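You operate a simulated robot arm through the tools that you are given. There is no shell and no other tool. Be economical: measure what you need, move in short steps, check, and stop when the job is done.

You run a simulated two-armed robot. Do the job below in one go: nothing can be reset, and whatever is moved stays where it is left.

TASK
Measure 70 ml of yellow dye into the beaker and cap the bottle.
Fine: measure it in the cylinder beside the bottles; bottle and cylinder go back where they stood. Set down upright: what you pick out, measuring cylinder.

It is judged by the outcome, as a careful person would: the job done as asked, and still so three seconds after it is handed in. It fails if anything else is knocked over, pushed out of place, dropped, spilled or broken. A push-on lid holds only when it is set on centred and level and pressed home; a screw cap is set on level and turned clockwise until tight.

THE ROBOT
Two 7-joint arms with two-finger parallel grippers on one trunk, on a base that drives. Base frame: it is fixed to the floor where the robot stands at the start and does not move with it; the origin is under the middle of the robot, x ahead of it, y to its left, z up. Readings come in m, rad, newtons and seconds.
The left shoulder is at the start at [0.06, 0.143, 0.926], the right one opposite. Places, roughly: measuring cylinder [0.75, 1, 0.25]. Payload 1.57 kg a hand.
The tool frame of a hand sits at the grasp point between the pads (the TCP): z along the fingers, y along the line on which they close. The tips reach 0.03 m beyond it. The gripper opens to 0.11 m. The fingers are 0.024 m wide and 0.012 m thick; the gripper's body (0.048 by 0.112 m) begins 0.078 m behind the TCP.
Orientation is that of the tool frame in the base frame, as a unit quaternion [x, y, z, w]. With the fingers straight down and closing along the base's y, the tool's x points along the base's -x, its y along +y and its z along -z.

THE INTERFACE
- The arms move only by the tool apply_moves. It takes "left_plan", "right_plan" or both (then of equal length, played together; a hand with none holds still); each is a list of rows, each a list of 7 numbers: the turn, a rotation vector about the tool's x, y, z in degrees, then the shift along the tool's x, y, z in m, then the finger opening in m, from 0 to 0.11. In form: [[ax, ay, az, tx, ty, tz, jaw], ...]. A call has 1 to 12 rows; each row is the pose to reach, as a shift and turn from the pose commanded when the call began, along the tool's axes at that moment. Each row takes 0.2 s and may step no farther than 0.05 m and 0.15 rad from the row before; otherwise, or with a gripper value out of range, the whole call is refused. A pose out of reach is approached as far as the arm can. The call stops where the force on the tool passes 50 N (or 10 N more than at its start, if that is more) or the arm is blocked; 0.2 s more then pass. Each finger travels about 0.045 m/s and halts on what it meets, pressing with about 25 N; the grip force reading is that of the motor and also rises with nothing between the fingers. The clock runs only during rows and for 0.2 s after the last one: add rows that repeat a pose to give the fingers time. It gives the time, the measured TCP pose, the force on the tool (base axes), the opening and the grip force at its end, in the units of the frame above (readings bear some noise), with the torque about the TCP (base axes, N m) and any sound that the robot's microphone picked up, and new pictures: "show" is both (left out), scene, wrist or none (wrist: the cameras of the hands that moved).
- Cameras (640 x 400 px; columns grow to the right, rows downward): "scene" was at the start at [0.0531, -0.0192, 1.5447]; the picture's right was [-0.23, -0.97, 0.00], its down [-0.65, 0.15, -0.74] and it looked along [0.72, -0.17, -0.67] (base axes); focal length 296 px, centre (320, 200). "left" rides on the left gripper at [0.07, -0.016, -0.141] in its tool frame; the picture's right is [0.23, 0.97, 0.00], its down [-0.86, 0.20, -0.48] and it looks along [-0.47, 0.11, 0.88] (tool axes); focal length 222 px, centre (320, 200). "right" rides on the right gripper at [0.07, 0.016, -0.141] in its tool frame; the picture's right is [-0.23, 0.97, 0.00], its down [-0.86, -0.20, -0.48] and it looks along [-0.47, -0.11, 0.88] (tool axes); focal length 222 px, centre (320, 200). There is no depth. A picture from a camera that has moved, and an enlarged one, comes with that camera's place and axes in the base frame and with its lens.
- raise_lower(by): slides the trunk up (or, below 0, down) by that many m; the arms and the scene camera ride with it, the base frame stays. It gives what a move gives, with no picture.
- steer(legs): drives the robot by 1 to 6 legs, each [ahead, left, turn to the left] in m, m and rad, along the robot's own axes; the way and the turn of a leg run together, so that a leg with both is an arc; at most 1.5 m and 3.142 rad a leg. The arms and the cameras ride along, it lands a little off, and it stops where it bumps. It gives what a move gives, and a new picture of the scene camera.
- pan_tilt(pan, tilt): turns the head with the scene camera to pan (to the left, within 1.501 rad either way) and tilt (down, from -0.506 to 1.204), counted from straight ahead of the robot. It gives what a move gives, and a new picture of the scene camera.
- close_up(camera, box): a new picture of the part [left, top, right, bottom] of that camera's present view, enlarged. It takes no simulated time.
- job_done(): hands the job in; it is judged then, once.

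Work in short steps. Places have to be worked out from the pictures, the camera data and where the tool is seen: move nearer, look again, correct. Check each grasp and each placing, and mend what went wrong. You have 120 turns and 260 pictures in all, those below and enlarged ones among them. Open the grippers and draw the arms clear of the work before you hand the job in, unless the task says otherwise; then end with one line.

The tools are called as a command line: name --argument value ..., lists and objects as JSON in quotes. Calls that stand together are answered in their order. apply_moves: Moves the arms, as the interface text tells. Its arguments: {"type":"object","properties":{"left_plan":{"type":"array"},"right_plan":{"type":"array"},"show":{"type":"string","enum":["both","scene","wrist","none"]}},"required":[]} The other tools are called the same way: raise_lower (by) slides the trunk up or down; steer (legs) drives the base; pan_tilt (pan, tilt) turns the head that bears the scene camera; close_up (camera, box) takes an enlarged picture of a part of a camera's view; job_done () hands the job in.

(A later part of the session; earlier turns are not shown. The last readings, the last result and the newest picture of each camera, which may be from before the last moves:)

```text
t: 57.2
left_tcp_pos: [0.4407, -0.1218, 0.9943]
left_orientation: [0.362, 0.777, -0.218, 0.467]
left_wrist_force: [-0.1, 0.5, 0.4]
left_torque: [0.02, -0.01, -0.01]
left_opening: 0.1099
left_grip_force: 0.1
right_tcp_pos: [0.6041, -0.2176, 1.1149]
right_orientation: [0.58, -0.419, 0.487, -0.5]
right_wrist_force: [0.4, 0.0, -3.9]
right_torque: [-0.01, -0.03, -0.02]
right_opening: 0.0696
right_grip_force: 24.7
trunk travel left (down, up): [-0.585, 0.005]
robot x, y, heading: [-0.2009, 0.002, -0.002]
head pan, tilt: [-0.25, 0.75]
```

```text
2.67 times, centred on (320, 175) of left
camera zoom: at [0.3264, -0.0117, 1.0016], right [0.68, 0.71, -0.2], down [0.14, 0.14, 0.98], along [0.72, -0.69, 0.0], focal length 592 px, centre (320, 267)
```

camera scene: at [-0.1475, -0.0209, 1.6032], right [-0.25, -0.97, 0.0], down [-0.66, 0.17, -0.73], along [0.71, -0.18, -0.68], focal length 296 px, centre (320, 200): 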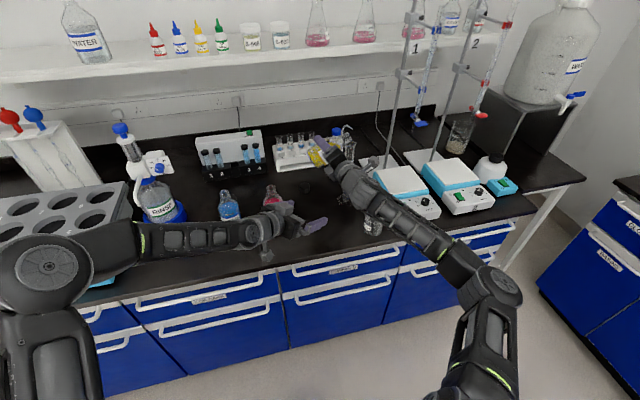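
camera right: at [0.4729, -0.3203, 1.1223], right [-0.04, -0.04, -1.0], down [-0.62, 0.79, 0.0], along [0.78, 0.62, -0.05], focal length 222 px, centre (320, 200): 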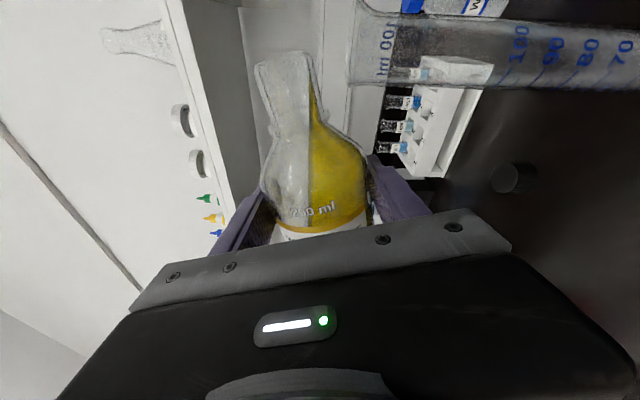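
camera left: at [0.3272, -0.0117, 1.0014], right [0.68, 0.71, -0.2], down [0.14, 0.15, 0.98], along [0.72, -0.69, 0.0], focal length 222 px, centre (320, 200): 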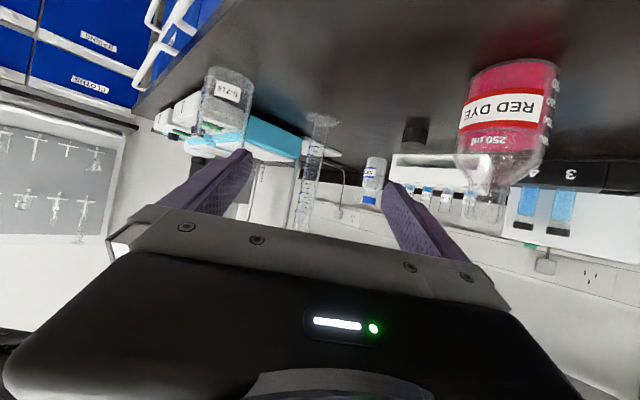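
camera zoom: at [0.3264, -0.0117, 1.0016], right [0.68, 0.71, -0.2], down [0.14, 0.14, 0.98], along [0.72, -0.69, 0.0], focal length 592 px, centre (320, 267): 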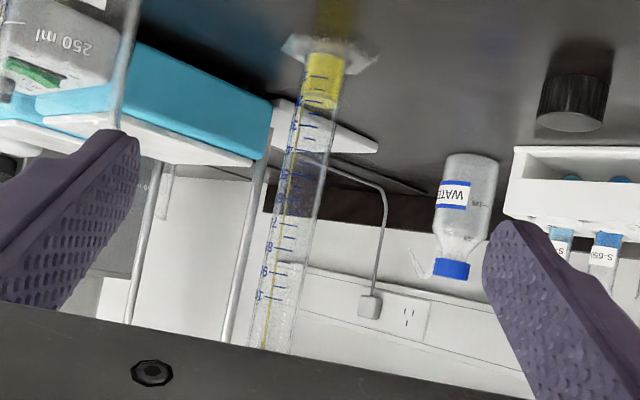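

≈23 ml. Roughly 5 ml per degree; I add 4° and hold 1.5 s.

apply_moves --right_plan '[[0.35, 0, 1.97, 0.0004, -0.0028, 0, 0.05], [0.69, 0, 3.93, 0.0008, -0.0055, 0, 0.05], [0.69, 0, 3.93, 0.0008, -0.0055, 0, 0.05], [0.69, 0, 3.93, 0.0008, -0.0055, 0, 0.05], [0.69, 0, 3.93, 0.0008, -0.0055, 0, 0.05], [0.69, 0, 3.93, 0.0008, -0.0055, 0, 0.05], [0.69, 0, 3.93, 0.0008, -0.0055, 0, 0.05], [0.69, 0, 3.93, 0.0008, -0.0055, 0, 0.05]]' --show "none"

close_up --camera "left" --box '[270, 100, 370, 250]'

close_up --camera "right" --box '[230, 0, 470, 150]'

```text
t: 59.0
left_tcp_pos: [0.4397, -0.1228, 0.9953]
left_orientation: [0.363, 0.776, -0.218, 0.467]
left_wrist_force: [-0.2, 0.6, 0.5]
left_torque: [0.0, -0.01, 0.03]
left_opening: 0.1101
left_grip_force: 0.0
right_tcp_pos: [0.6035, -0.2178, 1.121]
right_orientation: [0.563, -0.436, 0.472, -0.52]
right_wrist_force: [-0.3, 0.3, -3.4]
right_torque: [0.02, -0.04, 0.0]
right_opening: 0.0693
right_grip_force: 25.0
trunk travel left (down, up): [-0.585, 0.005]
robot x, y, heading: [-0.2026, -0.0002, 0.003]
head pan, tilt: [-0.25, 0.75]
```

```text
2.67 times, centred on (320, 175) of left
camera zoom: at [0.3264, -0.0117, 1.0016], right [0.68, 0.71, -0.2], down [0.14, 0.14, 0.98], along [0.72, -0.69, 0.0], focal length 592 px, centre (320, 267)
```

zoom: 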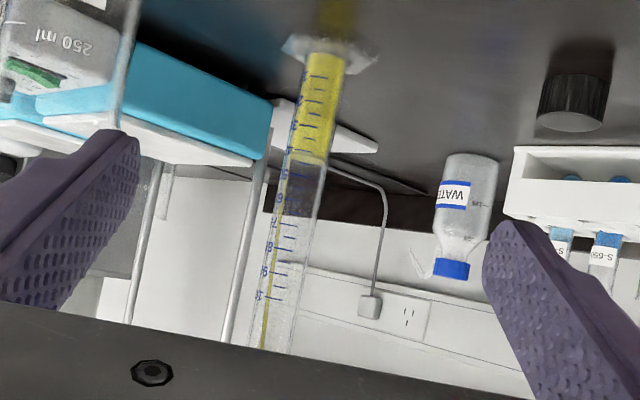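

```text
2.67 times, centred on (350, 75) of right
camera zoom: at [0.4775, -0.3118, 1.1134], right [-0.04, 0.15, -0.99], down [-0.62, 0.77, 0.14], along [0.78, 0.62, 0.06], focal length 592 px, centre (240, 533)
```

zoom: 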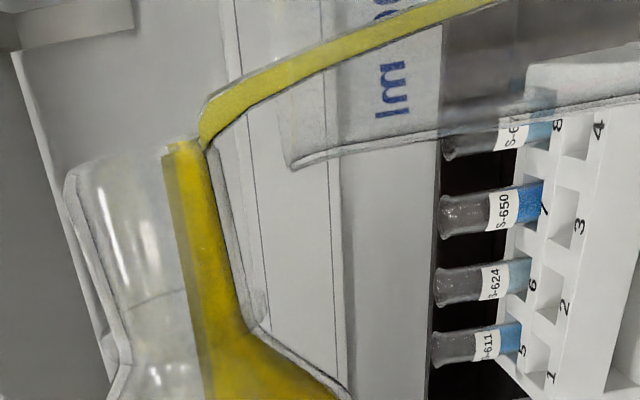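

≈43 ml and flowing ~10 ml/s. I hold 0.8 s more.

apply_moves --right_plan '[[0, 0, 0, 0, 0, 0, 0.05], [0, 0, 0, 0, 0, 0, 0.05], [0, 0, 0, 0, 0, 0, 0.05]]' --show "none"

close_up --camera "left" --box '[290, 110, 350, 220]'

```text
t: 59.9
left_tcp_pos: [0.4391, -0.1212, 0.9939]
left_orientation: [0.363, 0.777, -0.218, 0.466]
left_wrist_force: [0.1, 0.5, -0.2]
left_torque: [-0.01, 0.01, -0.03]
left_opening: 0.1101
left_grip_force: 0.0
right_tcp_pos: [0.6048, -0.2186, 1.1203]
right_orientation: [0.563, -0.437, 0.473, -0.519]
right_wrist_force: [0.1, 0.5, -3.1]
right_torque: [0.0, -0.02, -0.01]
right_opening: 0.0693
right_grip_force: 25.1
trunk travel left (down, up): [-0.585, 0.005]
robot x, y, heading: [-0.1984, 0.004, 0.0]
head pan, tilt: [-0.25, 0.75]
```

```text
3.64 times, centred on (320, 165) of left
camera zoom: at [0.3264, -0.0117, 1.0016], right [0.68, 0.71, -0.2], down [0.14, 0.14, 0.98], along [0.72, -0.69, 0.0], focal length 808 px, centre (320, 327)
```

zoom: 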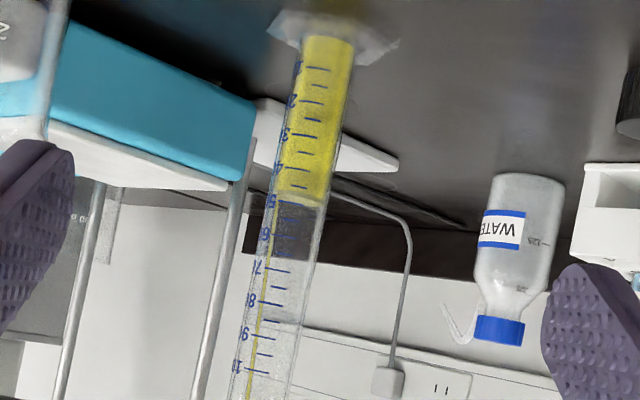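

≈50 ml. I add 2.5° and hold 0.6 s.

apply_moves --right_plan '[[0.43, 0, 2.46, 0.0004, -0.0035, 0, 0.05], [0.43, 0, 2.46, 0.0004, -0.0035, 0, 0.05], [0.43, 0, 2.46, 0.0004, -0.0035, 0, 0.05]]' --show "none"

close_up --camera "left" --box '[290, 110, 350, 220]'

```text
t: 60.6
left_tcp_pos: [0.44, -0.1209, 0.9951]
left_orientation: [0.362, 0.777, -0.218, 0.467]
left_wrist_force: [0.4, -0.4, -0.5]
left_torque: [-0.02, 0.02, -0.04]
left_opening: 0.11
left_grip_force: 0.0
right_tcp_pos: [0.605, -0.2172, 1.1247]
right_orientation: [0.551, -0.447, 0.463, -0.531]
right_wrist_force: [0.2, -0.2, -3.7]
right_torque: [0.02, -0.03, -0.03]
right_opening: 0.0691
right_grip_force: 24.5
trunk travel left (down, up): [-0.585, 0.005]
robot x, y, heading: [-0.2028, 0.004, -0.004]
head pan, tilt: [-0.25, 0.75]
```

```text
3.64 times, centred on (320, 165) of left
camera zoom: at [0.3264, -0.0117, 1.0016], right [0.68, 0.71, -0.2], down [0.14, 0.14, 0.98], along [0.72, -0.69, 0.0], focal length 808 px, centre (320, 327)
```

zoom: 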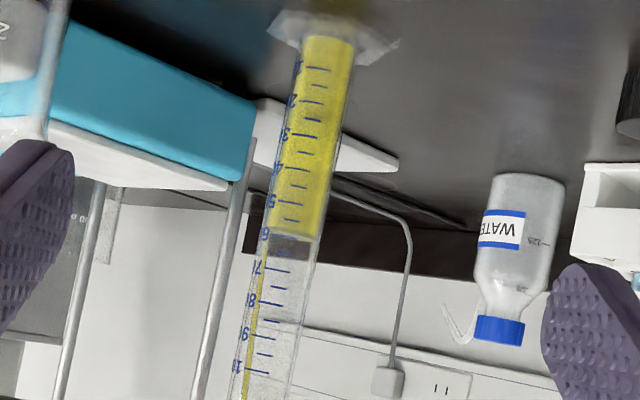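

≈60 ml. One more row of hold (0.4 s).

apply_moves --right_plan '[[-0.17, 0, -0.98, 0, 0.001, 0, 0.05]]' --show "none"

close_up --camera "left" --box '[290, 110, 350, 220]'

```text
t: 61.0
left_tcp_pos: [0.4404, -0.122, 0.9959]
left_orientation: [0.362, 0.777, -0.218, 0.467]
left_wrist_force: [0.1, 0.9, 0.4]
left_torque: [-0.03, 0.0, 0.03]
left_opening: 0.1099
left_grip_force: 0.0
right_tcp_pos: [0.6045, -0.218, 1.1235]
right_orientation: [0.557, -0.443, 0.466, -0.526]
right_wrist_force: [-0.2, -1.8, -3.8]
right_torque: [0.01, -0.01, 0.01]
right_opening: 0.0692
right_grip_force: 25.4
trunk travel left (down, up): [-0.585, 0.005]
robot x, y, heading: [-0.1998, -0.0008, -0.001]
head pan, tilt: [-0.25, 0.75]
```

```text
3.64 times, centred on (320, 165) of left
camera zoom: at [0.3264, -0.0117, 1.0016], right [0.68, 0.71, -0.2], down [0.14, 0.14, 0.98], along [0.72, -0.69, 0.0], focal length 808 px, centre (320, 327)
```

zoom: 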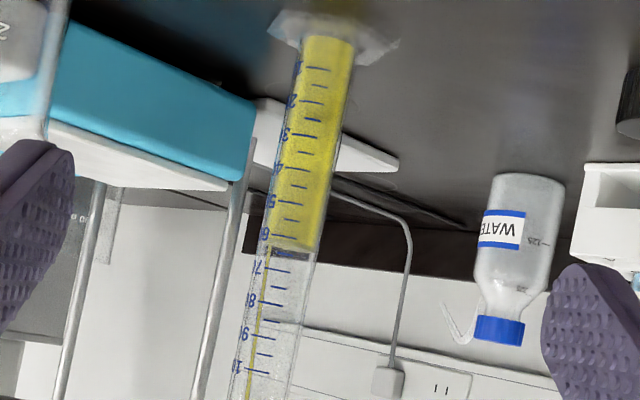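

≈63 ml, slower now. One more 0.4 s hold with a slight tilt back.

apply_moves --right_plan '[[-0.09, 0, -0.5, 0, 0.0005, 0, 0.05]]' --show "none"

close_up --camera "left" --box '[305, 150, 335, 195]'

```text
t: 61.5
left_tcp_pos: [0.4398, -0.1214, 0.994]
left_orientation: [0.361, 0.777, -0.217, 0.467]
left_wrist_force: [0.5, 0.2, 0.3]
left_torque: [0.0, 0.0, -0.04]
left_opening: 0.1099
left_grip_force: 0.0
right_tcp_pos: [0.6048, -0.2178, 1.1218]
right_orientation: [0.558, -0.44, 0.469, -0.524]
right_wrist_force: [0.0, 0.1, -3.7]
right_torque: [-0.03, -0.01, 0.0]
right_opening: 0.0695
right_grip_force: 25.2
trunk travel left (down, up): [-0.585, 0.005]
robot x, y, heading: [-0.2014, 0.0043, -0.002]
head pan, tilt: [-0.25, 0.75]
```

```text
8.89 times, centred on (320, 172) of left
camera zoom: at [0.3264, -0.0117, 1.0016], right [0.68, 0.71, -0.2], down [0.14, 0.14, 0.98], along [0.72, -0.69, 0.0], focal length 1974 px, centre (320, 444)
```

zoom: 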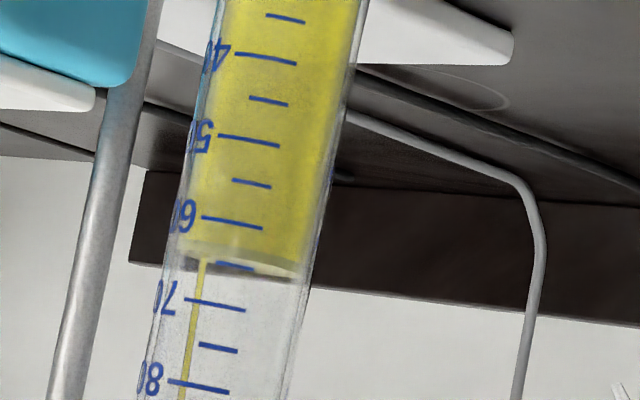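

≈65 ml exactly at the minor mark; thin stream continues. Hold 0.4 s more.

apply_moves --right_plan '[[0, 0, 0, 0, 0, 0, 0.05]]' --show "none"

close_up --camera "left" --box '[305, 150, 335, 195]'

```text
t: 61.9
left_tcp_pos: [0.4387, -0.1214, 0.9947]
left_orientation: [0.362, 0.777, -0.217, 0.467]
left_wrist_force: [0.2, 0.0, 0.6]
left_torque: [0.03, 0.02, -0.02]
left_opening: 0.1099
left_grip_force: 0.1
right_tcp_pos: [0.6051, -0.2187, 1.1232]
right_orientation: [0.558, -0.441, 0.469, -0.524]
right_wrist_force: [0.0, -0.6, -3.0]
right_torque: [0.01, -0.01, 0.02]
right_opening: 0.0693
right_grip_force: 24.6
trunk travel left (down, up): [-0.585, 0.005]
robot x, y, heading: [-0.2001, 0.0016, 0.0]
head pan, tilt: [-0.25, 0.75]
```

```text
8.89 times, centred on (320, 172) of left
camera zoom: at [0.3264, -0.0117, 1.0016], right [0.68, 0.71, -0.2], down [0.14, 0.14, 0.98], along [0.72, -0.69, 0.0], focal length 1974 px, centre (320, 444)
```

zoom: 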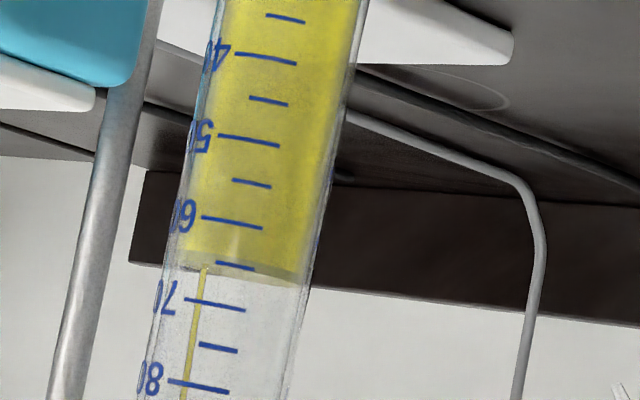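

≈66 ml. Hold 0.6 s more.

apply_moves --right_plan '[[0, 0, 0, 0, 0, 0, 0.05], [0, 0, 0, 0, 0, 0, 0.05]]' --show "none"

close_up --camera "left" --box '[305, 150, 335, 195]'

```text
t: 62.5
left_tcp_pos: [0.439, -0.1214, 0.9948]
left_orientation: [0.363, 0.777, -0.218, 0.467]
left_wrist_force: [-0.4, 0.5, -0.3]
left_torque: [0.0, 0.05, -0.03]
left_opening: 0.1101
left_grip_force: 0.1
right_tcp_pos: [0.6043, -0.2193, 1.1232]
right_orientation: [0.559, -0.441, 0.469, -0.524]
right_wrist_force: [-0.8, -0.5, -3.4]
right_torque: [-0.01, -0.02, 0.0]
right_opening: 0.0692
right_grip_force: 25.2
trunk travel left (down, up): [-0.585, 0.005]
robot x, y, heading: [-0.1993, -0.0028, 0.0]
head pan, tilt: [-0.25, 0.75]
```

```text
8.89 times, centred on (320, 172) of left
camera zoom: at [0.3264, -0.0117, 1.0016], right [0.68, 0.71, -0.2], down [0.14, 0.14, 0.98], along [0.72, -0.69, 0.0], focal length 1974 px, centre (320, 444)
```

zoom: 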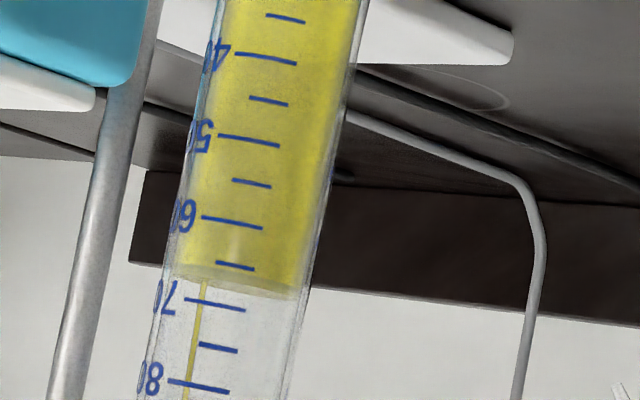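

≈67.5 ml, slowly creeping. Hold 0.8 s more.

apply_moves --right_plan '[[0, 0, 0, 0, 0, 0, 0.05], [0, 0, 0, 0, 0, 0, 0.05], [0, 0, 0, 0, 0, 0, 0.05]]' --show "none"

close_up --camera "left" --box '[305, 150, 335, 195]'

```text
t: 63.2
left_tcp_pos: [0.4397, -0.1206, 0.9943]
left_orientation: [0.363, 0.777, -0.218, 0.466]
left_wrist_force: [-0.4, 0.2, 0.2]
left_torque: [-0.01, -0.01, 0.0]
left_opening: 0.1098
left_grip_force: 0.0
right_tcp_pos: [0.6051, -0.2193, 1.1228]
right_orientation: [0.558, -0.44, 0.469, -0.525]
right_wrist_force: [0.0, 0.3, -3.9]
right_torque: [-0.01, -0.01, -0.04]
right_opening: 0.0692
right_grip_force: 25.0
trunk travel left (down, up): [-0.585, 0.005]
robot x, y, heading: [-0.2015, -0.0017, 0.001]
head pan, tilt: [-0.25, 0.75]
```

```text
8.89 times, centred on (320, 172) of left
camera zoom: at [0.3264, -0.0117, 1.0016], right [0.68, 0.71, -0.2], down [0.14, 0.14, 0.98], along [0.72, -0.69, 0.0], focal length 1974 px, centre (320, 444)
```

zoom: 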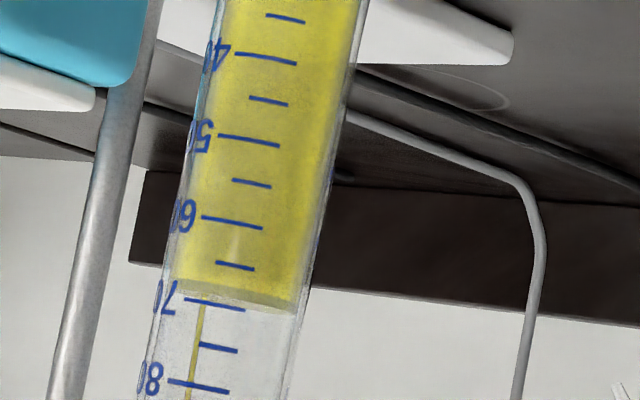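

I zoom closer to read the near edge of the meniscus.

close_up --camera "left" --box '[309, 175, 325, 187]'

```text
16.00 times, centred on (317, 181) of left
camera zoom: at [0.3264, -0.0117, 1.0016], right [0.68, 0.71, -0.2], down [0.14, 0.14, 0.98], along [0.72, -0.69, 0.0], focal length 3554 px, centre (368, 504)
```

zoom: 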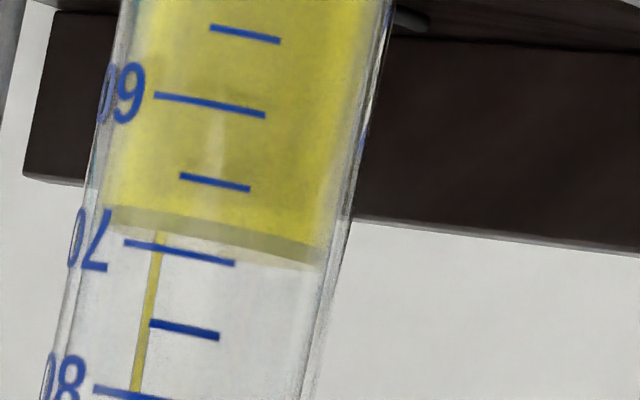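

Near edge reads ≈67.8 ml. Hold 0.8 s more.

apply_moves --right_plan '[[0, 0, 0, 0, 0, 0, 0.05], [0, 0, 0, 0, 0, 0, 0.05], [0, 0, 0, 0, 0, 0, 0.05]]' --show "none"

close_up --camera "left" --box '[309, 175, 325, 187]'

```text
t: 64.0
left_tcp_pos: [0.4392, -0.1208, 0.9949]
left_orientation: [0.363, 0.776, -0.219, 0.466]
left_wrist_force: [-0.5, -0.3, 0.1]
left_torque: [0.0, -0.01, 0.0]
left_opening: 0.1099
left_grip_force: 0.2
right_tcp_pos: [0.604, -0.218, 1.1243]
right_orientation: [0.558, -0.44, 0.47, -0.524]
right_wrist_force: [-0.2, -0.4, -4.8]
right_torque: [0.03, -0.03, -0.03]
right_opening: 0.0693
right_grip_force: 24.8
trunk travel left (down, up): [-0.585, 0.005]
robot x, y, heading: [-0.2003, 0.0007, -0.0]
head pan, tilt: [-0.25, 0.75]
```

```text
16.00 times, centred on (317, 181) of left
camera zoom: at [0.3264, -0.0117, 1.0016], right [0.68, 0.71, -0.2], down [0.14, 0.14, 0.98], along [0.72, -0.69, 0.0], focal length 3554 px, centre (368, 504)
```

zoom: 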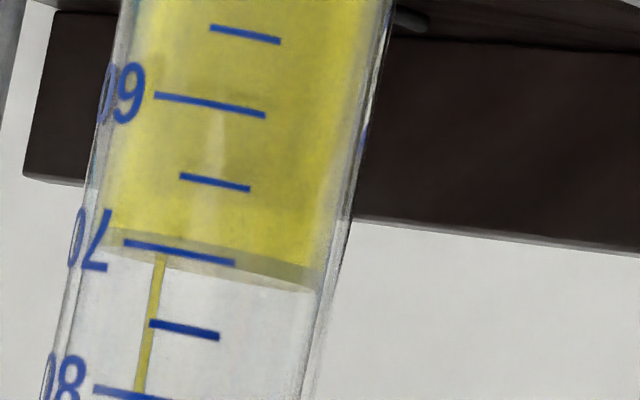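

≈69.2 ml with ~0.8 ml still to come during stop. I hold one row then tilt back 15° about the lip.

apply_moves --right_plan '[[0, 0, 0, 0, 0, 0, 0.05], [-0.87, 0, -4.92, -0.0003, 0.007, 0, 0.05], [-1.74, 0, -9.84, -0.0006, 0.0141, 0, 0.05], [-2.6, 0, -14.75, -0.0008, 0.0212, 0, 0.05], [-2.6, 0, -14.75, -0.0008, 0.0212, 0, 0.05]]' --show "none"

close_up --camera "left" --box '[309, 175, 325, 187]'

close_up --camera "right" --box '[230, 0, 470, 150]'

```text
t: 65.2
left_tcp_pos: [0.4396, -0.1217, 0.9953]
left_orientation: [0.363, 0.777, -0.218, 0.466]
left_wrist_force: [0.1, 0.1, -0.1]
left_torque: [-0.04, -0.01, -0.03]
left_opening: 0.1099
left_grip_force: 0.1
right_tcp_pos: [0.6036, -0.218, 1.1014]
right_orientation: [0.622, -0.376, 0.522, -0.448]
right_wrist_force: [0.8, -0.9, -2.6]
right_torque: [-0.02, 0.01, 0.01]
right_opening: 0.0694
right_grip_force: 25.5
trunk travel left (down, up): [-0.585, 0.005]
robot x, y, heading: [-0.2004, -0.0013, 0.0]
head pan, tilt: [-0.25, 0.75]
```

```text
16.00 times, centred on (317, 181) of left
camera zoom: at [0.3264, -0.0116, 1.0016], right [0.68, 0.71, -0.2], down [0.14, 0.14, 0.98], along [0.72, -0.69, 0.0], focal length 3554 px, centre (368, 504)
```

zoom: 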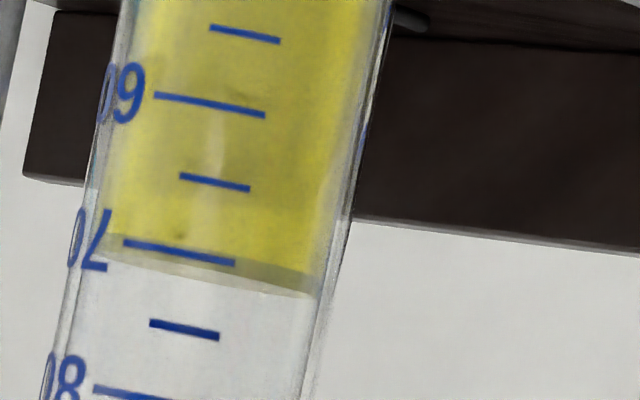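

```text
2.67 times, centred on (350, 75) of right
camera zoom: at [0.477, -0.3119, 1.1174], right [-0.04, -0.1, -0.99], down [-0.62, 0.78, -0.05], along [0.78, 0.61, -0.09], focal length 592 px, centre (240, 533)
```

zoom: 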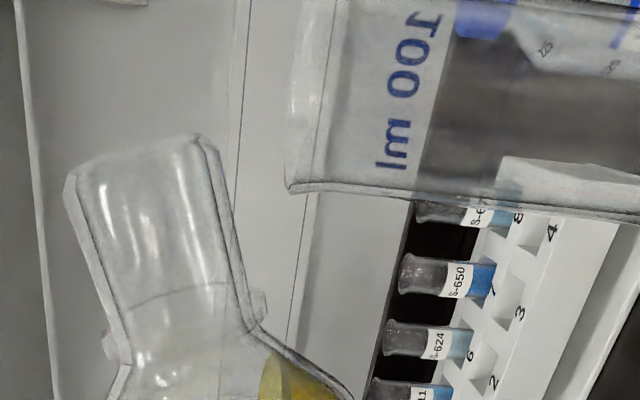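

Meniscus sits at ≈70 ml; flow stopped. I retreat up and left, then bring the bottle upright.

apply_moves --right_plan '[[0, 0, 0, -0.0096, -0.0322, 0.0017, 0.05], [0, 0, 0, -0.0192, -0.0645, 0.0034, 0.05], [-1.38, 0, -7.81, -0.0192, -0.0645, 0.0034, 0.05], [-2.76, 0, -15.62, -0.0192, -0.0645, 0.0034, 0.05], [-4.13, 0, -23.43, -0.0192, -0.0645, 0.0034, 0.05], [-5.51, 0, -31.24, -0.0192, -0.0645, 0.0034, 0.05], [-6.89, 0, -39.06, -0.0192, -0.0645, 0.0034, 0.05], [-8.27, 0, -46.87, -0.0192, -0.0645, 0.0034, 0.05], [-9.64, 0, -54.68, -0.0192, -0.0645, 0.0034, 0.05], [-11.02, 0, -62.49, -0.0192, -0.0645, 0.0034, 0.05], [-12.4, 0, -70.3, -0.0192, -0.0645, 0.0034, 0.05]]' --show "both"

```text
t: 67.7
left_tcp_pos: [0.4399, -0.1211, 0.9942]
left_orientation: [0.362, 0.777, -0.217, 0.467]
left_wrist_force: [-0.6, -0.8, 0.9]
left_torque: [0.03, 0.03, 0.0]
left_opening: 0.1098
left_grip_force: 0.1
right_tcp_pos: [0.6034, -0.1799, 1.1574]
right_orientation: [0.766, 0.001, 0.643, 0.0]
right_wrist_force: [0.7, -0.9, -4.1]
right_torque: [0.03, 0.01, 0.0]
right_opening: 0.0693
right_grip_force: 24.5
trunk travel left (down, up): [-0.585, 0.005]
robot x, y, heading: [-0.1993, 0.0001, 0.001]
head pan, tilt: [-0.25, 0.75]
camera scene: at [-0.1478, -0.0206, 1.6032], right [-0.25, -0.97, 0.0], down [-0.66, 0.17, -0.73], along [0.71, -0.18, -0.68], focal length 296 px, centre (320, 200)
camera right: at [0.477, -0.1951, 1.2513], right [-0.04, -0.97, -0.22], down [-0.62, 0.2, -0.76], along [0.78, 0.11, -0.61], focal length 222 px, centre (320, 200)
```

scene: 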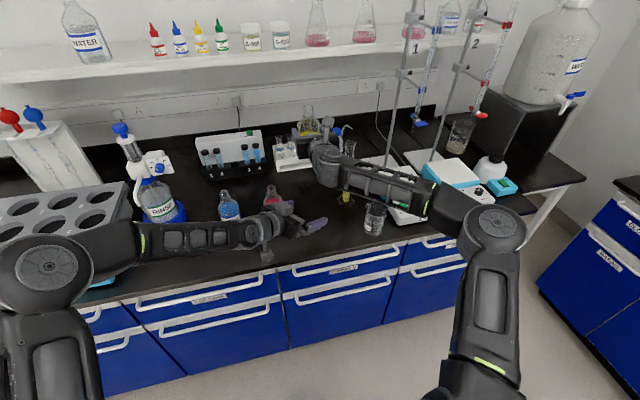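
right: 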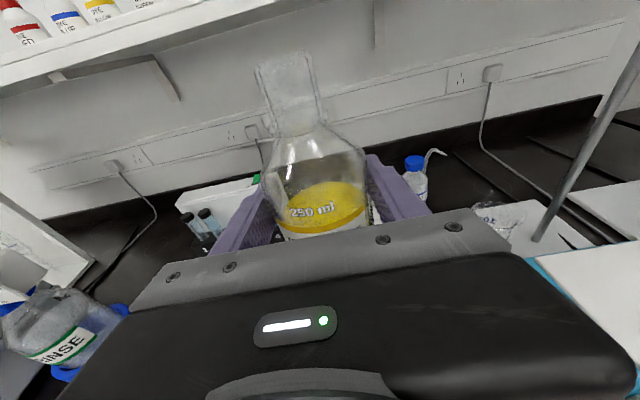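

Bottle upright again. I first withdraw the left hand out of the way, then lower the bottle to its original spot.

apply_moves --left_plan '[[0, 0, 0, 0.02, 0, -0.039, 0.11], [0, 0, 0, 0.041, 0, -0.077, 0.11], [0, 0, 0, 0.062, 0, -0.118, 0.11], [0, 0, 0, 0.0844, 0, -0.159, 0.11]]' --show "none"

apply_moves --right_plan '[[0, 0, 0, -0.045, -0.001, 0.0079, 0.05], [0, 0, 0, -0.09, -0.002, 0.0159, 0.05], [0, 0, 0, -0.135, -0.002, 0.0238, 0.05], [0, 0, 0, -0.175, -0.002, 0.0309, 0.05], [0, 0, 0, -0.205, -0.002, 0.0361, 0.05], [0, 0, 0, -0.23, -0.002, 0.0406, 0.05], [0, 0, 0, -0.24, -0.002, 0.0423, 0.05], [0, 0, 0, -0.245, -0.002, 0.0432, 0.05], [0, 0, 0, -0.249, -0.002, 0.0439, 0.05]]' --show "both"

```text
t: 68.7
left_tcp_pos: [0.3236, 0.0176, 0.9964]
left_orientation: [0.362, 0.777, -0.218, 0.467]
left_wrist_force: [-0.5, 0.7, -1.0]
left_torque: [0.03, 0.0, 0.01]
left_opening: 0.1101
left_grip_force: 0.0
right_tcp_pos: [0.6035, -0.1787, 1.1563]
right_orientation: [0.766, -0.001, 0.643, 0.0]
right_wrist_force: [0.3, 0.8, -3.2]
right_torque: [0.03, -0.01, -0.02]
right_opening: 0.0695
right_grip_force: 24.5
trunk travel left (down, up): [-0.585, 0.005]
robot x, y, heading: [-0.2, 0.0025, -0.003]
head pan, tilt: [-0.25, 0.75]
```

```text
t: 70.7
left_tcp_pos: [0.324, 0.0169, 0.9962]
left_orientation: [0.362, 0.777, -0.217, 0.467]
left_wrist_force: [0.2, -0.1, 0.4]
left_torque: [0.01, 0.01, -0.01]
left_opening: 0.1101
left_grip_force: 0.1
right_tcp_pos: [0.6042, -0.177, 0.9052]
right_orientation: [0.765, -0.001, 0.644, 0.0]
right_wrist_force: [-0.2, 0.0, 0.2]
right_torque: [-0.09, -0.03, 0.02]
right_opening: 0.0694
right_grip_force: 24.8
trunk travel left (down, up): [-0.585, 0.005]
robot x, y, heading: [-0.1996, -0.002, -0.0]
head pan, tilt: [-0.25, 0.75]
camera scene: at [-0.1482, -0.0206, 1.6033], right [-0.25, -0.97, 0.0], down [-0.66, 0.17, -0.73], along [0.71, -0.18, -0.68], focal length 296 px, centre (320, 200)
camera right: at [0.4765, -0.1933, 0.9991], right [-0.04, -0.97, -0.22], down [-0.62, 0.2, -0.76], along [0.78, 0.11, -0.61], focal length 222 px, centre (320, 200)
```

scene: 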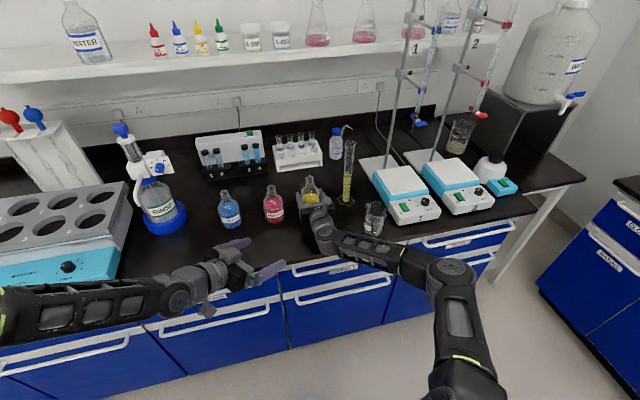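
right: 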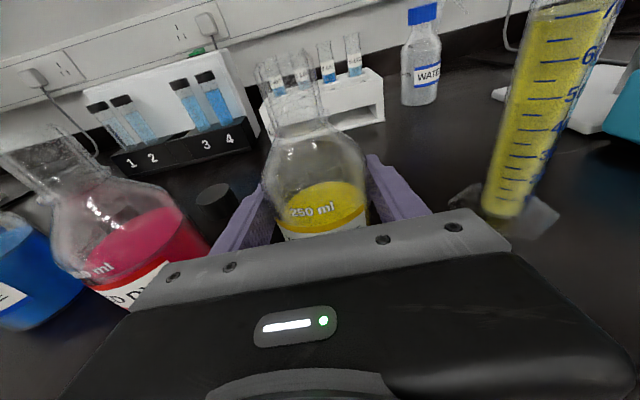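

The bottle stands at its place (force ≈0). I open the right hand, back straight out, then rise; the left hand rises too.

apply_moves --right_plan '[[0, 0, 0, 0, 0, 0, 0.08], [0, 0, 0, 0, 0, 0, 0.09], [0, 0, 0, 0, 0, 0, 0.09], [0, 0, 0, -0.0078, 0, -0.044, 0.09], [0, 0, 0, -0.0156, 0, -0.089, 0.09], [0, 0, 0, -0.0226, 0, -0.128, 0.09], [0, 0, 0, 0.02, 0, -0.14, 0.09], [0, 0, 0, 0.065, 0, -0.15, 0.09], [0, 0, 0, 0.11, 0, -0.16, 0.09], [0, 0, 0, 0.155, 0, -0.17, 0.09], [0, 0, 0, 0.2, 0, -0.18, 0.09]]' --left_plan '[[0, 0, 0, 0, 0, 0, 0.11], [0, 0, 0, -0.02, 0, -0.01, 0.11], [0, 0, 0, -0.04, 0, -0.02, 0.11], [0, 0, 0, -0.06, 0, -0.03, 0.11], [0, 0, 0, -0.09, 0, -0.045, 0.11], [0, 0, 0, -0.09, 0, -0.045, 0.11], [0, 0, 0, -0.09, 0, -0.045, 0.11], [0, 0, 0, -0.09, 0, -0.045, 0.11], [0, 0, 0, -0.09, 0, -0.045, 0.11], [0, 0, 0, -0.09, 0, -0.045, 0.11], [0, 0, 0, -0.09, 0, -0.045, 0.11]]' --show "both"

close_up --camera "scene" --box '[260, 120, 420, 240]'

```text
t: 73.0
left_tcp_pos: [0.3254, 0.0149, 1.0965]
left_orientation: [0.361, 0.777, -0.217, 0.468]
left_wrist_force: [0.1, 0.1, 0.6]
left_torque: [-0.01, -0.01, 0.02]
left_opening: 0.1102
left_grip_force: 0.0
right_tcp_pos: [0.4593, -0.1758, 1.1324]
right_orientation: [0.766, -0.001, 0.643, 0.0]
right_wrist_force: [-0.5, 0.9, 0.3]
right_torque: [-0.01, 0.03, -0.01]
right_opening: 0.09
right_grip_force: 0.1
trunk travel left (down, up): [-0.585, 0.005]
robot x, y, heading: [-0.1993, 0.0028, -0.001]
head pan, tilt: [-0.25, 0.75]
camera scene: at [-0.1489, -0.0202, 1.6032], right [-0.25, -0.97, 0.0], down [-0.66, 0.17, -0.73], along [0.71, -0.18, -0.68], focal length 296 px, centre (320, 200)
camera right: at [0.333, -0.1926, 1.228], right [-0.04, -0.97, -0.22], down [-0.62, 0.2, -0.76], along [0.78, 0.11, -0.61], focal length 222 px, centre (320, 200)
camera left: at [0.2124, 0.1245, 1.1031], right [0.68, 0.71, -0.2], down [0.14, 0.14, 0.98], along [0.72, -0.69, 0.0], focal length 222 px, centre (320, 200)
```

scene: 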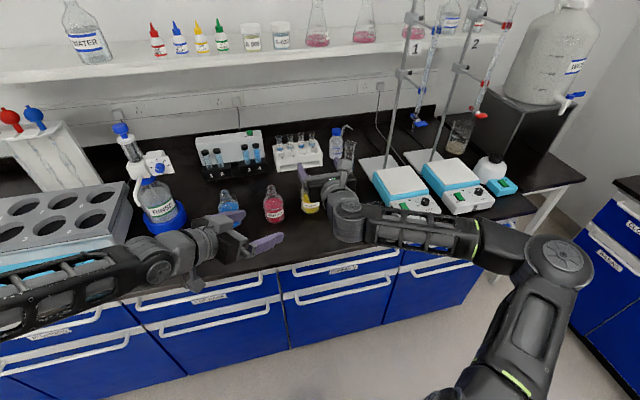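
right: 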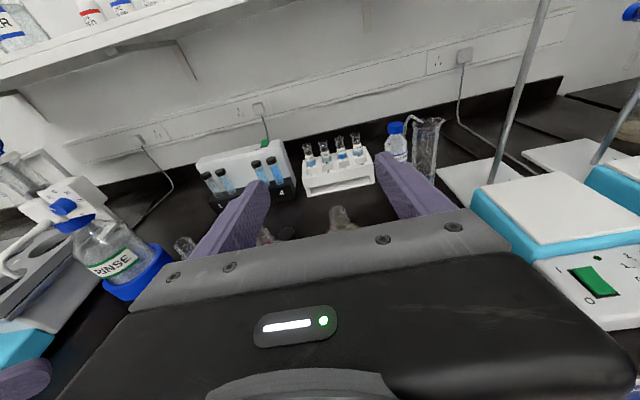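
left: 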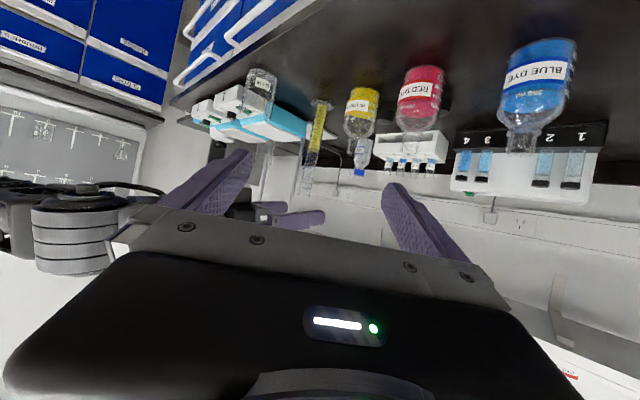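

```text
3.33 times, centred on (340, 180) of scene
camera zoom: at [-0.1489, -0.0202, 1.6032], right [-0.25, -0.97, 0.0], down [-0.66, 0.17, -0.73], along [0.71, -0.18, -0.68], focal length 987 px, centre (253, 267)
```

zoom: 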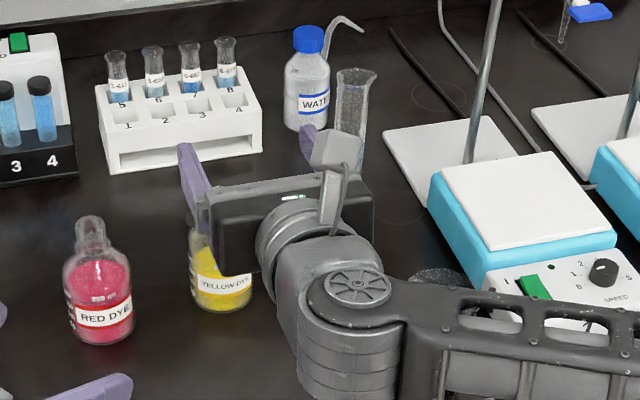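

Since the right hand is horizontal already, I'll transfer the cylinder to the beaker first. I locate the beaker precisely from the left camera.

close_up --camera "left" --box '[220, 50, 380, 200]'

close_up --camera "right" --box '[320, 80, 480, 220]'

```text
2.67 times, centred on (300, 125) of left
camera zoom: at [0.2124, 0.1245, 1.1031], right [0.68, 0.71, -0.2], down [0.14, 0.14, 0.98], along [0.72, -0.69, 0.0], focal length 592 px, centre (373, 400)
```

zoom: 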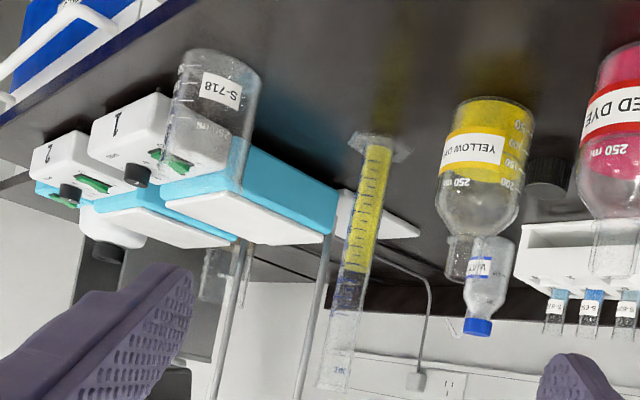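

```text
2.86 times, centred on (400, 150) of right
camera zoom: at [0.333, -0.1926, 1.228], right [-0.04, -0.97, -0.22], down [-0.62, 0.2, -0.76], along [0.78, 0.11, -0.61], focal length 635 px, centre (91, 343)
```

zoom: 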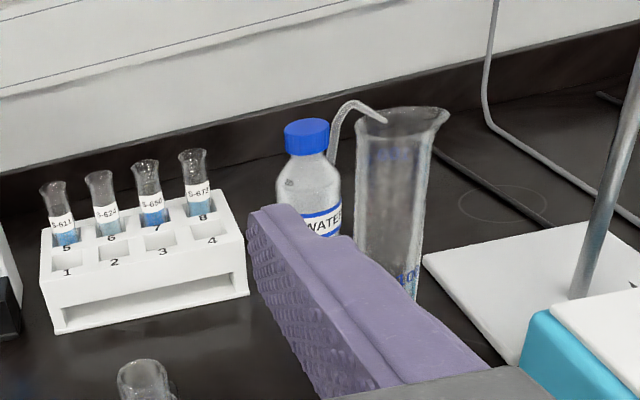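

Beaker ≈(0.455,-0.358), rim z≈0.94. I move the right hand to y=-0.312, lower to z≈1.0 in front of the cylinder and advance partway.

apply_moves --right_plan '[[0, 0, 0, 0, 0.045, 0, 0.08], [0, 0, 0, 0, 0.09, 0, 0.07], [0, 0, 0, 0, 0.136, 0, 0.07], [0, 0, 0, -0.045, 0.136, 0.008, 0.07], [0, 0, 0, -0.09, 0.136, 0.016, 0.07], [0, 0, 0, -0.13, 0.136, 0.0229, 0.07], [0, 0, 0, -0.124, 0.136, 0.055, 0.07], [0, 0, 0, -0.118, 0.136, 0.09, 0.07]]' --show "both"

```text
t: 74.8
left_tcp_pos: [0.3275, 0.0147, 1.0956]
left_orientation: [0.363, 0.776, -0.219, 0.467]
left_wrist_force: [-0.1, -0.5, 0.5]
left_torque: [-0.01, 0.02, 0.01]
left_opening: 0.1103
left_grip_force: 0.2
right_tcp_pos: [0.5307, -0.3136, 1.0002]
right_orientation: [0.766, -0.001, 0.642, 0.0]
right_wrist_force: [0.2, 0.5, 0.4]
right_torque: [0.02, -0.03, 0.04]
right_opening: 0.0701
right_grip_force: 0.0
trunk travel left (down, up): [-0.585, 0.005]
robot x, y, heading: [-0.2008, 0.0048, -0.002]
head pan, tilt: [-0.25, 0.75]
camera scene: at [-0.1476, -0.0206, 1.6032], right [-0.25, -0.97, 0.0], down [-0.66, 0.17, -0.73], along [0.71, -0.18, -0.68], focal length 296 px, centre (320, 200)
camera right: at [0.4034, -0.3296, 1.0954], right [-0.04, -0.97, -0.22], down [-0.62, 0.2, -0.76], along [0.78, 0.11, -0.61], focal length 222 px, centre (320, 200)
```

scene: 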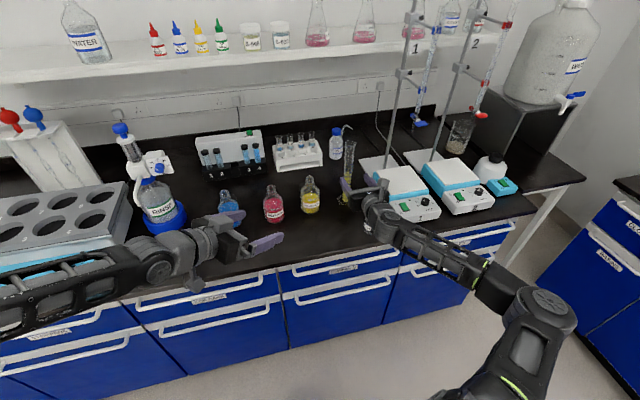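
right: 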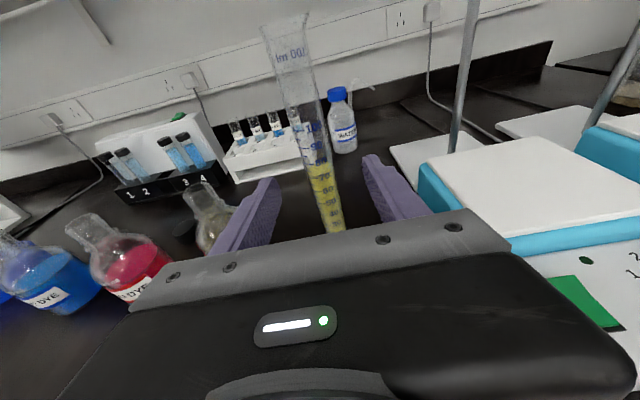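

The cylinder lines up between the pads. I advance 7 cm and close.

apply_moves --right_plan '[[0, 0, 0, 0.004, 0, 0.0233, 0.07], [0, 0, 0, 0.0082, 0, 0.0466, 0.07], [0, 0, 0, 0.0123, 0, 0.0698, 0.07], [0, 0, 0, 0.0123, 0, 0.0698, 0.05], [0, 0, 0, 0.0123, 0, 0.0698, 0.03], [0, 0, 0, 0.0123, 0, 0.0698, 0.01], [0, 0, 0, 0.0123, 0, 0.0698, 0.01], [0, 0, 0, 0.0123, 0, 0.0698, 0.01], [0, 0, 0, 0.0123, 0, 0.0698, 0.01]]' --show "both"

```text
t: 76.8
left_tcp_pos: [0.3257, 0.0144, 1.0958]
left_orientation: [0.362, 0.777, -0.218, 0.467]
left_wrist_force: [0.2, 0.5, 0.3]
left_torque: [-0.01, 0.0, 0.02]
left_opening: 0.1098
left_grip_force: 0.1
right_tcp_pos: [0.6003, -0.3132, 1.0002]
right_orientation: [0.766, -0.001, 0.643, 0.0]
right_wrist_force: [0.3, -0.5, 0.0]
right_torque: [-0.33, 0.04, -0.07]
right_opening: 0.0299
right_grip_force: 25.1
trunk travel left (down, up): [-0.585, 0.005]
robot x, y, heading: [-0.1997, -0.0003, 0.003]
head pan, tilt: [-0.25, 0.75]
camera scene: at [-0.1481, -0.0207, 1.6032], right [-0.25, -0.97, 0.0], down [-0.66, 0.17, -0.73], along [0.71, -0.18, -0.68], focal length 296 px, centre (320, 200)
camera right: at [0.4733, -0.329, 1.0953], right [-0.04, -0.97, -0.23], down [-0.62, 0.2, -0.76], along [0.78, 0.11, -0.61], focal length 222 px, centre (320, 200)
```

scene: 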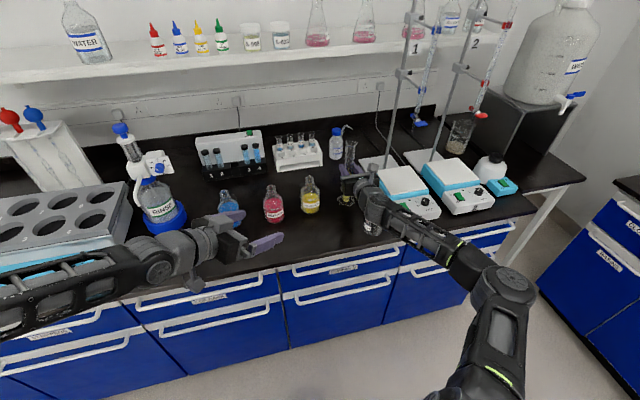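
right: 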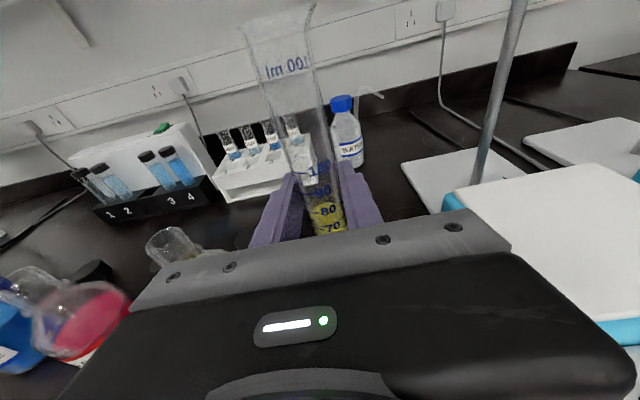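

Cylinder gripped (0.030 m). I lift it 15 cm slowly and move it back toward the beaker's x, staying upright.

apply_moves --right_plan '[[0, 0, 0, 0.01, 0, -0.0018, 0.01], [0, 0, 0, 0.035, 0, -0.0062, 0.01], [0, 0, 0, 0.07, 0, -0.0123, 0.01], [0, 0, 0, 0.11, 0, -0.0194, 0.01], [0, 0, 0, 0.1477, 0, -0.026, 0.01], [0, 0, 0, 0.1426, -0.0126, -0.055, 0.01], [0, 0, 0, 0.1375, -0.025, -0.084, 0.01], [0, 0, 0, 0.1324, -0.038, -0.113, 0.01], [0, 0, 0, 0.1273, -0.05, -0.142, 0.01], [0, 0, 0, 0.1222, -0.063, -0.1706, 0.01], [0, 0, 0, 0.1222, -0.063, -0.1706, 0.01]]' --show "both"

```text
t: 79.2
left_tcp_pos: [0.3263, 0.0147, 1.096]
left_orientation: [0.363, 0.777, -0.218, 0.466]
left_wrist_force: [0.3, 0.1, -0.9]
left_torque: [-0.02, 0.0, 0.0]
left_opening: 0.1099
left_grip_force: 0.0
right_tcp_pos: [0.4538, -0.2507, 1.1507]
right_orientation: [0.766, -0.001, 0.643, 0.0]
right_wrist_force: [1.0, 0.2, -2.8]
right_torque: [0.31, 0.03, 0.11]
right_opening: 0.0298
right_grip_force: 25.1
trunk travel left (down, up): [-0.585, 0.005]
robot x, y, heading: [-0.1983, -0.0024, -0.001]
head pan, tilt: [-0.25, 0.75]
camera scene: at [-0.1476, -0.0209, 1.6032], right [-0.25, -0.97, 0.0], down [-0.66, 0.17, -0.73], along [0.71, -0.18, -0.68], focal length 296 px, centre (320, 200)
camera right: at [0.3266, -0.2667, 1.2448], right [-0.04, -0.97, -0.23], down [-0.62, 0.2, -0.76], along [0.78, 0.11, -0.61], focal length 222 px, centre (320, 200)
```

scene: 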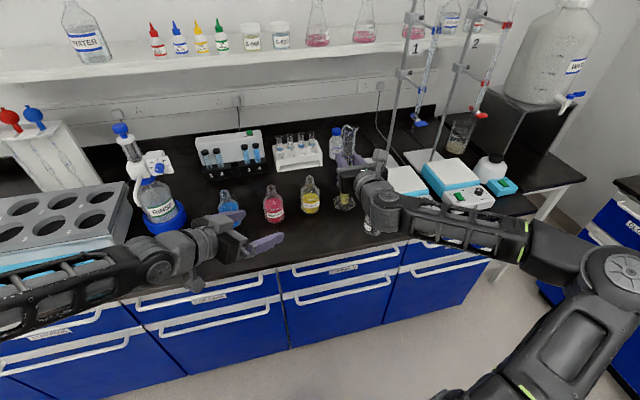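
right: 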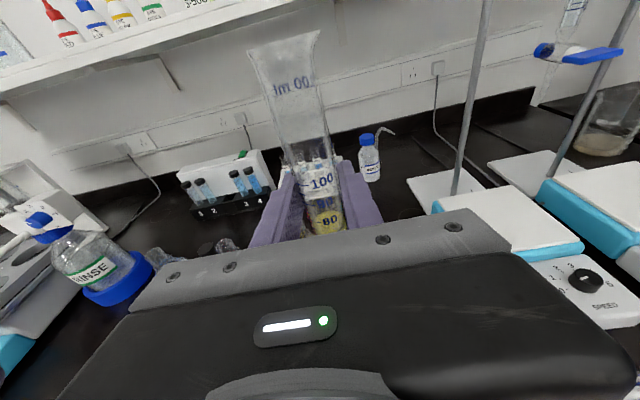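

Upright with dye intact. I tilt it to 76° in place (flow should begin only ~84°) and look.

apply_moves --right_plan '[[1.32, 0, 7.47, 0, 0, 0, 0.01], [2.64, 0, 14.95, 0, 0, 0, 0.01], [3.96, 0, 22.42, 0, 0, 0, 0.01], [5.27, 0, 29.9, 0, 0, 0, 0.01], [6.59, 0, 37.37, 0, 0, 0, 0.01], [7.91, 0, 44.85, 0, 0, 0, 0.01], [9.23, 0, 52.32, 0, 0, 0, 0.01], [10.55, 0, 59.8, 0, 0, 0, 0.01], [11.87, 0, 67.27, 0, 0, 0, 0.01], [13.19, 0, 74.75, 0, 0, 0, 0.01], [13.19, 0, 74.75, 0, 0, 0, 0.01]]' --show "both"

close_up --camera "scene" --box '[300, 130, 460, 250]'

```text
t: 81.7
left_tcp_pos: [0.3258, 0.0139, 1.0964]
left_orientation: [0.362, 0.777, -0.217, 0.467]
left_wrist_force: [-0.8, 0.2, 0.4]
left_torque: [-0.02, 0.01, 0.02]
left_opening: 0.1102
left_grip_force: 0.0
right_tcp_pos: [0.4541, -0.2499, 1.1495]
right_orientation: [0.603, -0.396, 0.506, -0.473]
right_wrist_force: [0.7, 0.7, -2.7]
right_torque: [-0.17, 0.0, -0.04]
right_opening: 0.0296
right_grip_force: 24.9
trunk travel left (down, up): [-0.585, 0.005]
robot x, y, heading: [-0.2007, 0.003, 0.002]
head pan, tilt: [-0.25, 0.75]
camera scene: at [-0.1481, -0.0208, 1.6032], right [-0.25, -0.97, 0.0], down [-0.66, 0.17, -0.73], along [0.71, -0.18, -0.68], focal length 296 px, centre (320, 200)
camera right: at [0.3263, -0.3444, 1.1585], right [-0.04, -0.02, -1.0], down [-0.62, 0.78, 0.01], along [0.78, 0.62, -0.04], focal length 222 px, centre (320, 200)
```

scene: 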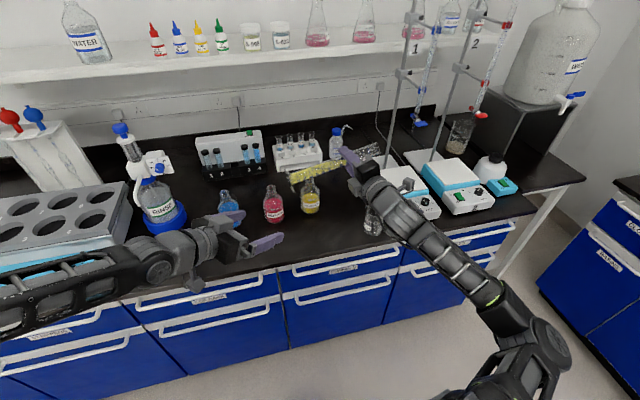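
right: 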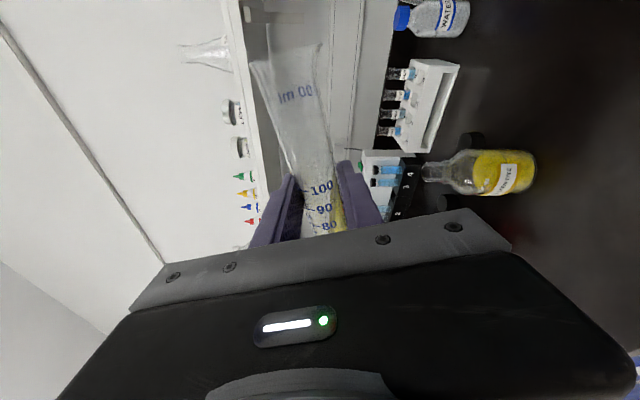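

```text
3.33 times, centred on (380, 190) of scene
camera zoom: at [-0.1481, -0.0208, 1.6032], right [-0.25, -0.97, 0.0], down [-0.66, 0.17, -0.73], along [0.71, -0.18, -0.68], focal length 987 px, centre (120, 233)
```

zoom: 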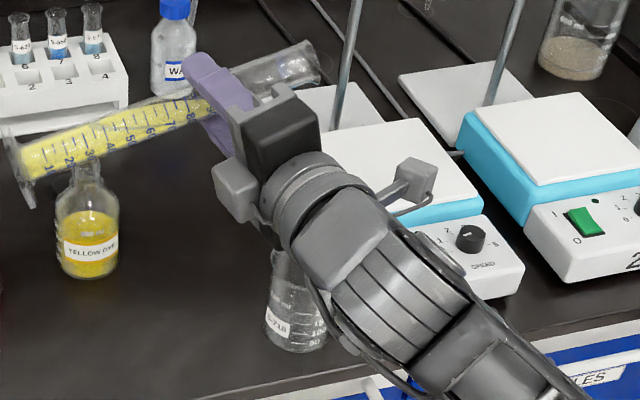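

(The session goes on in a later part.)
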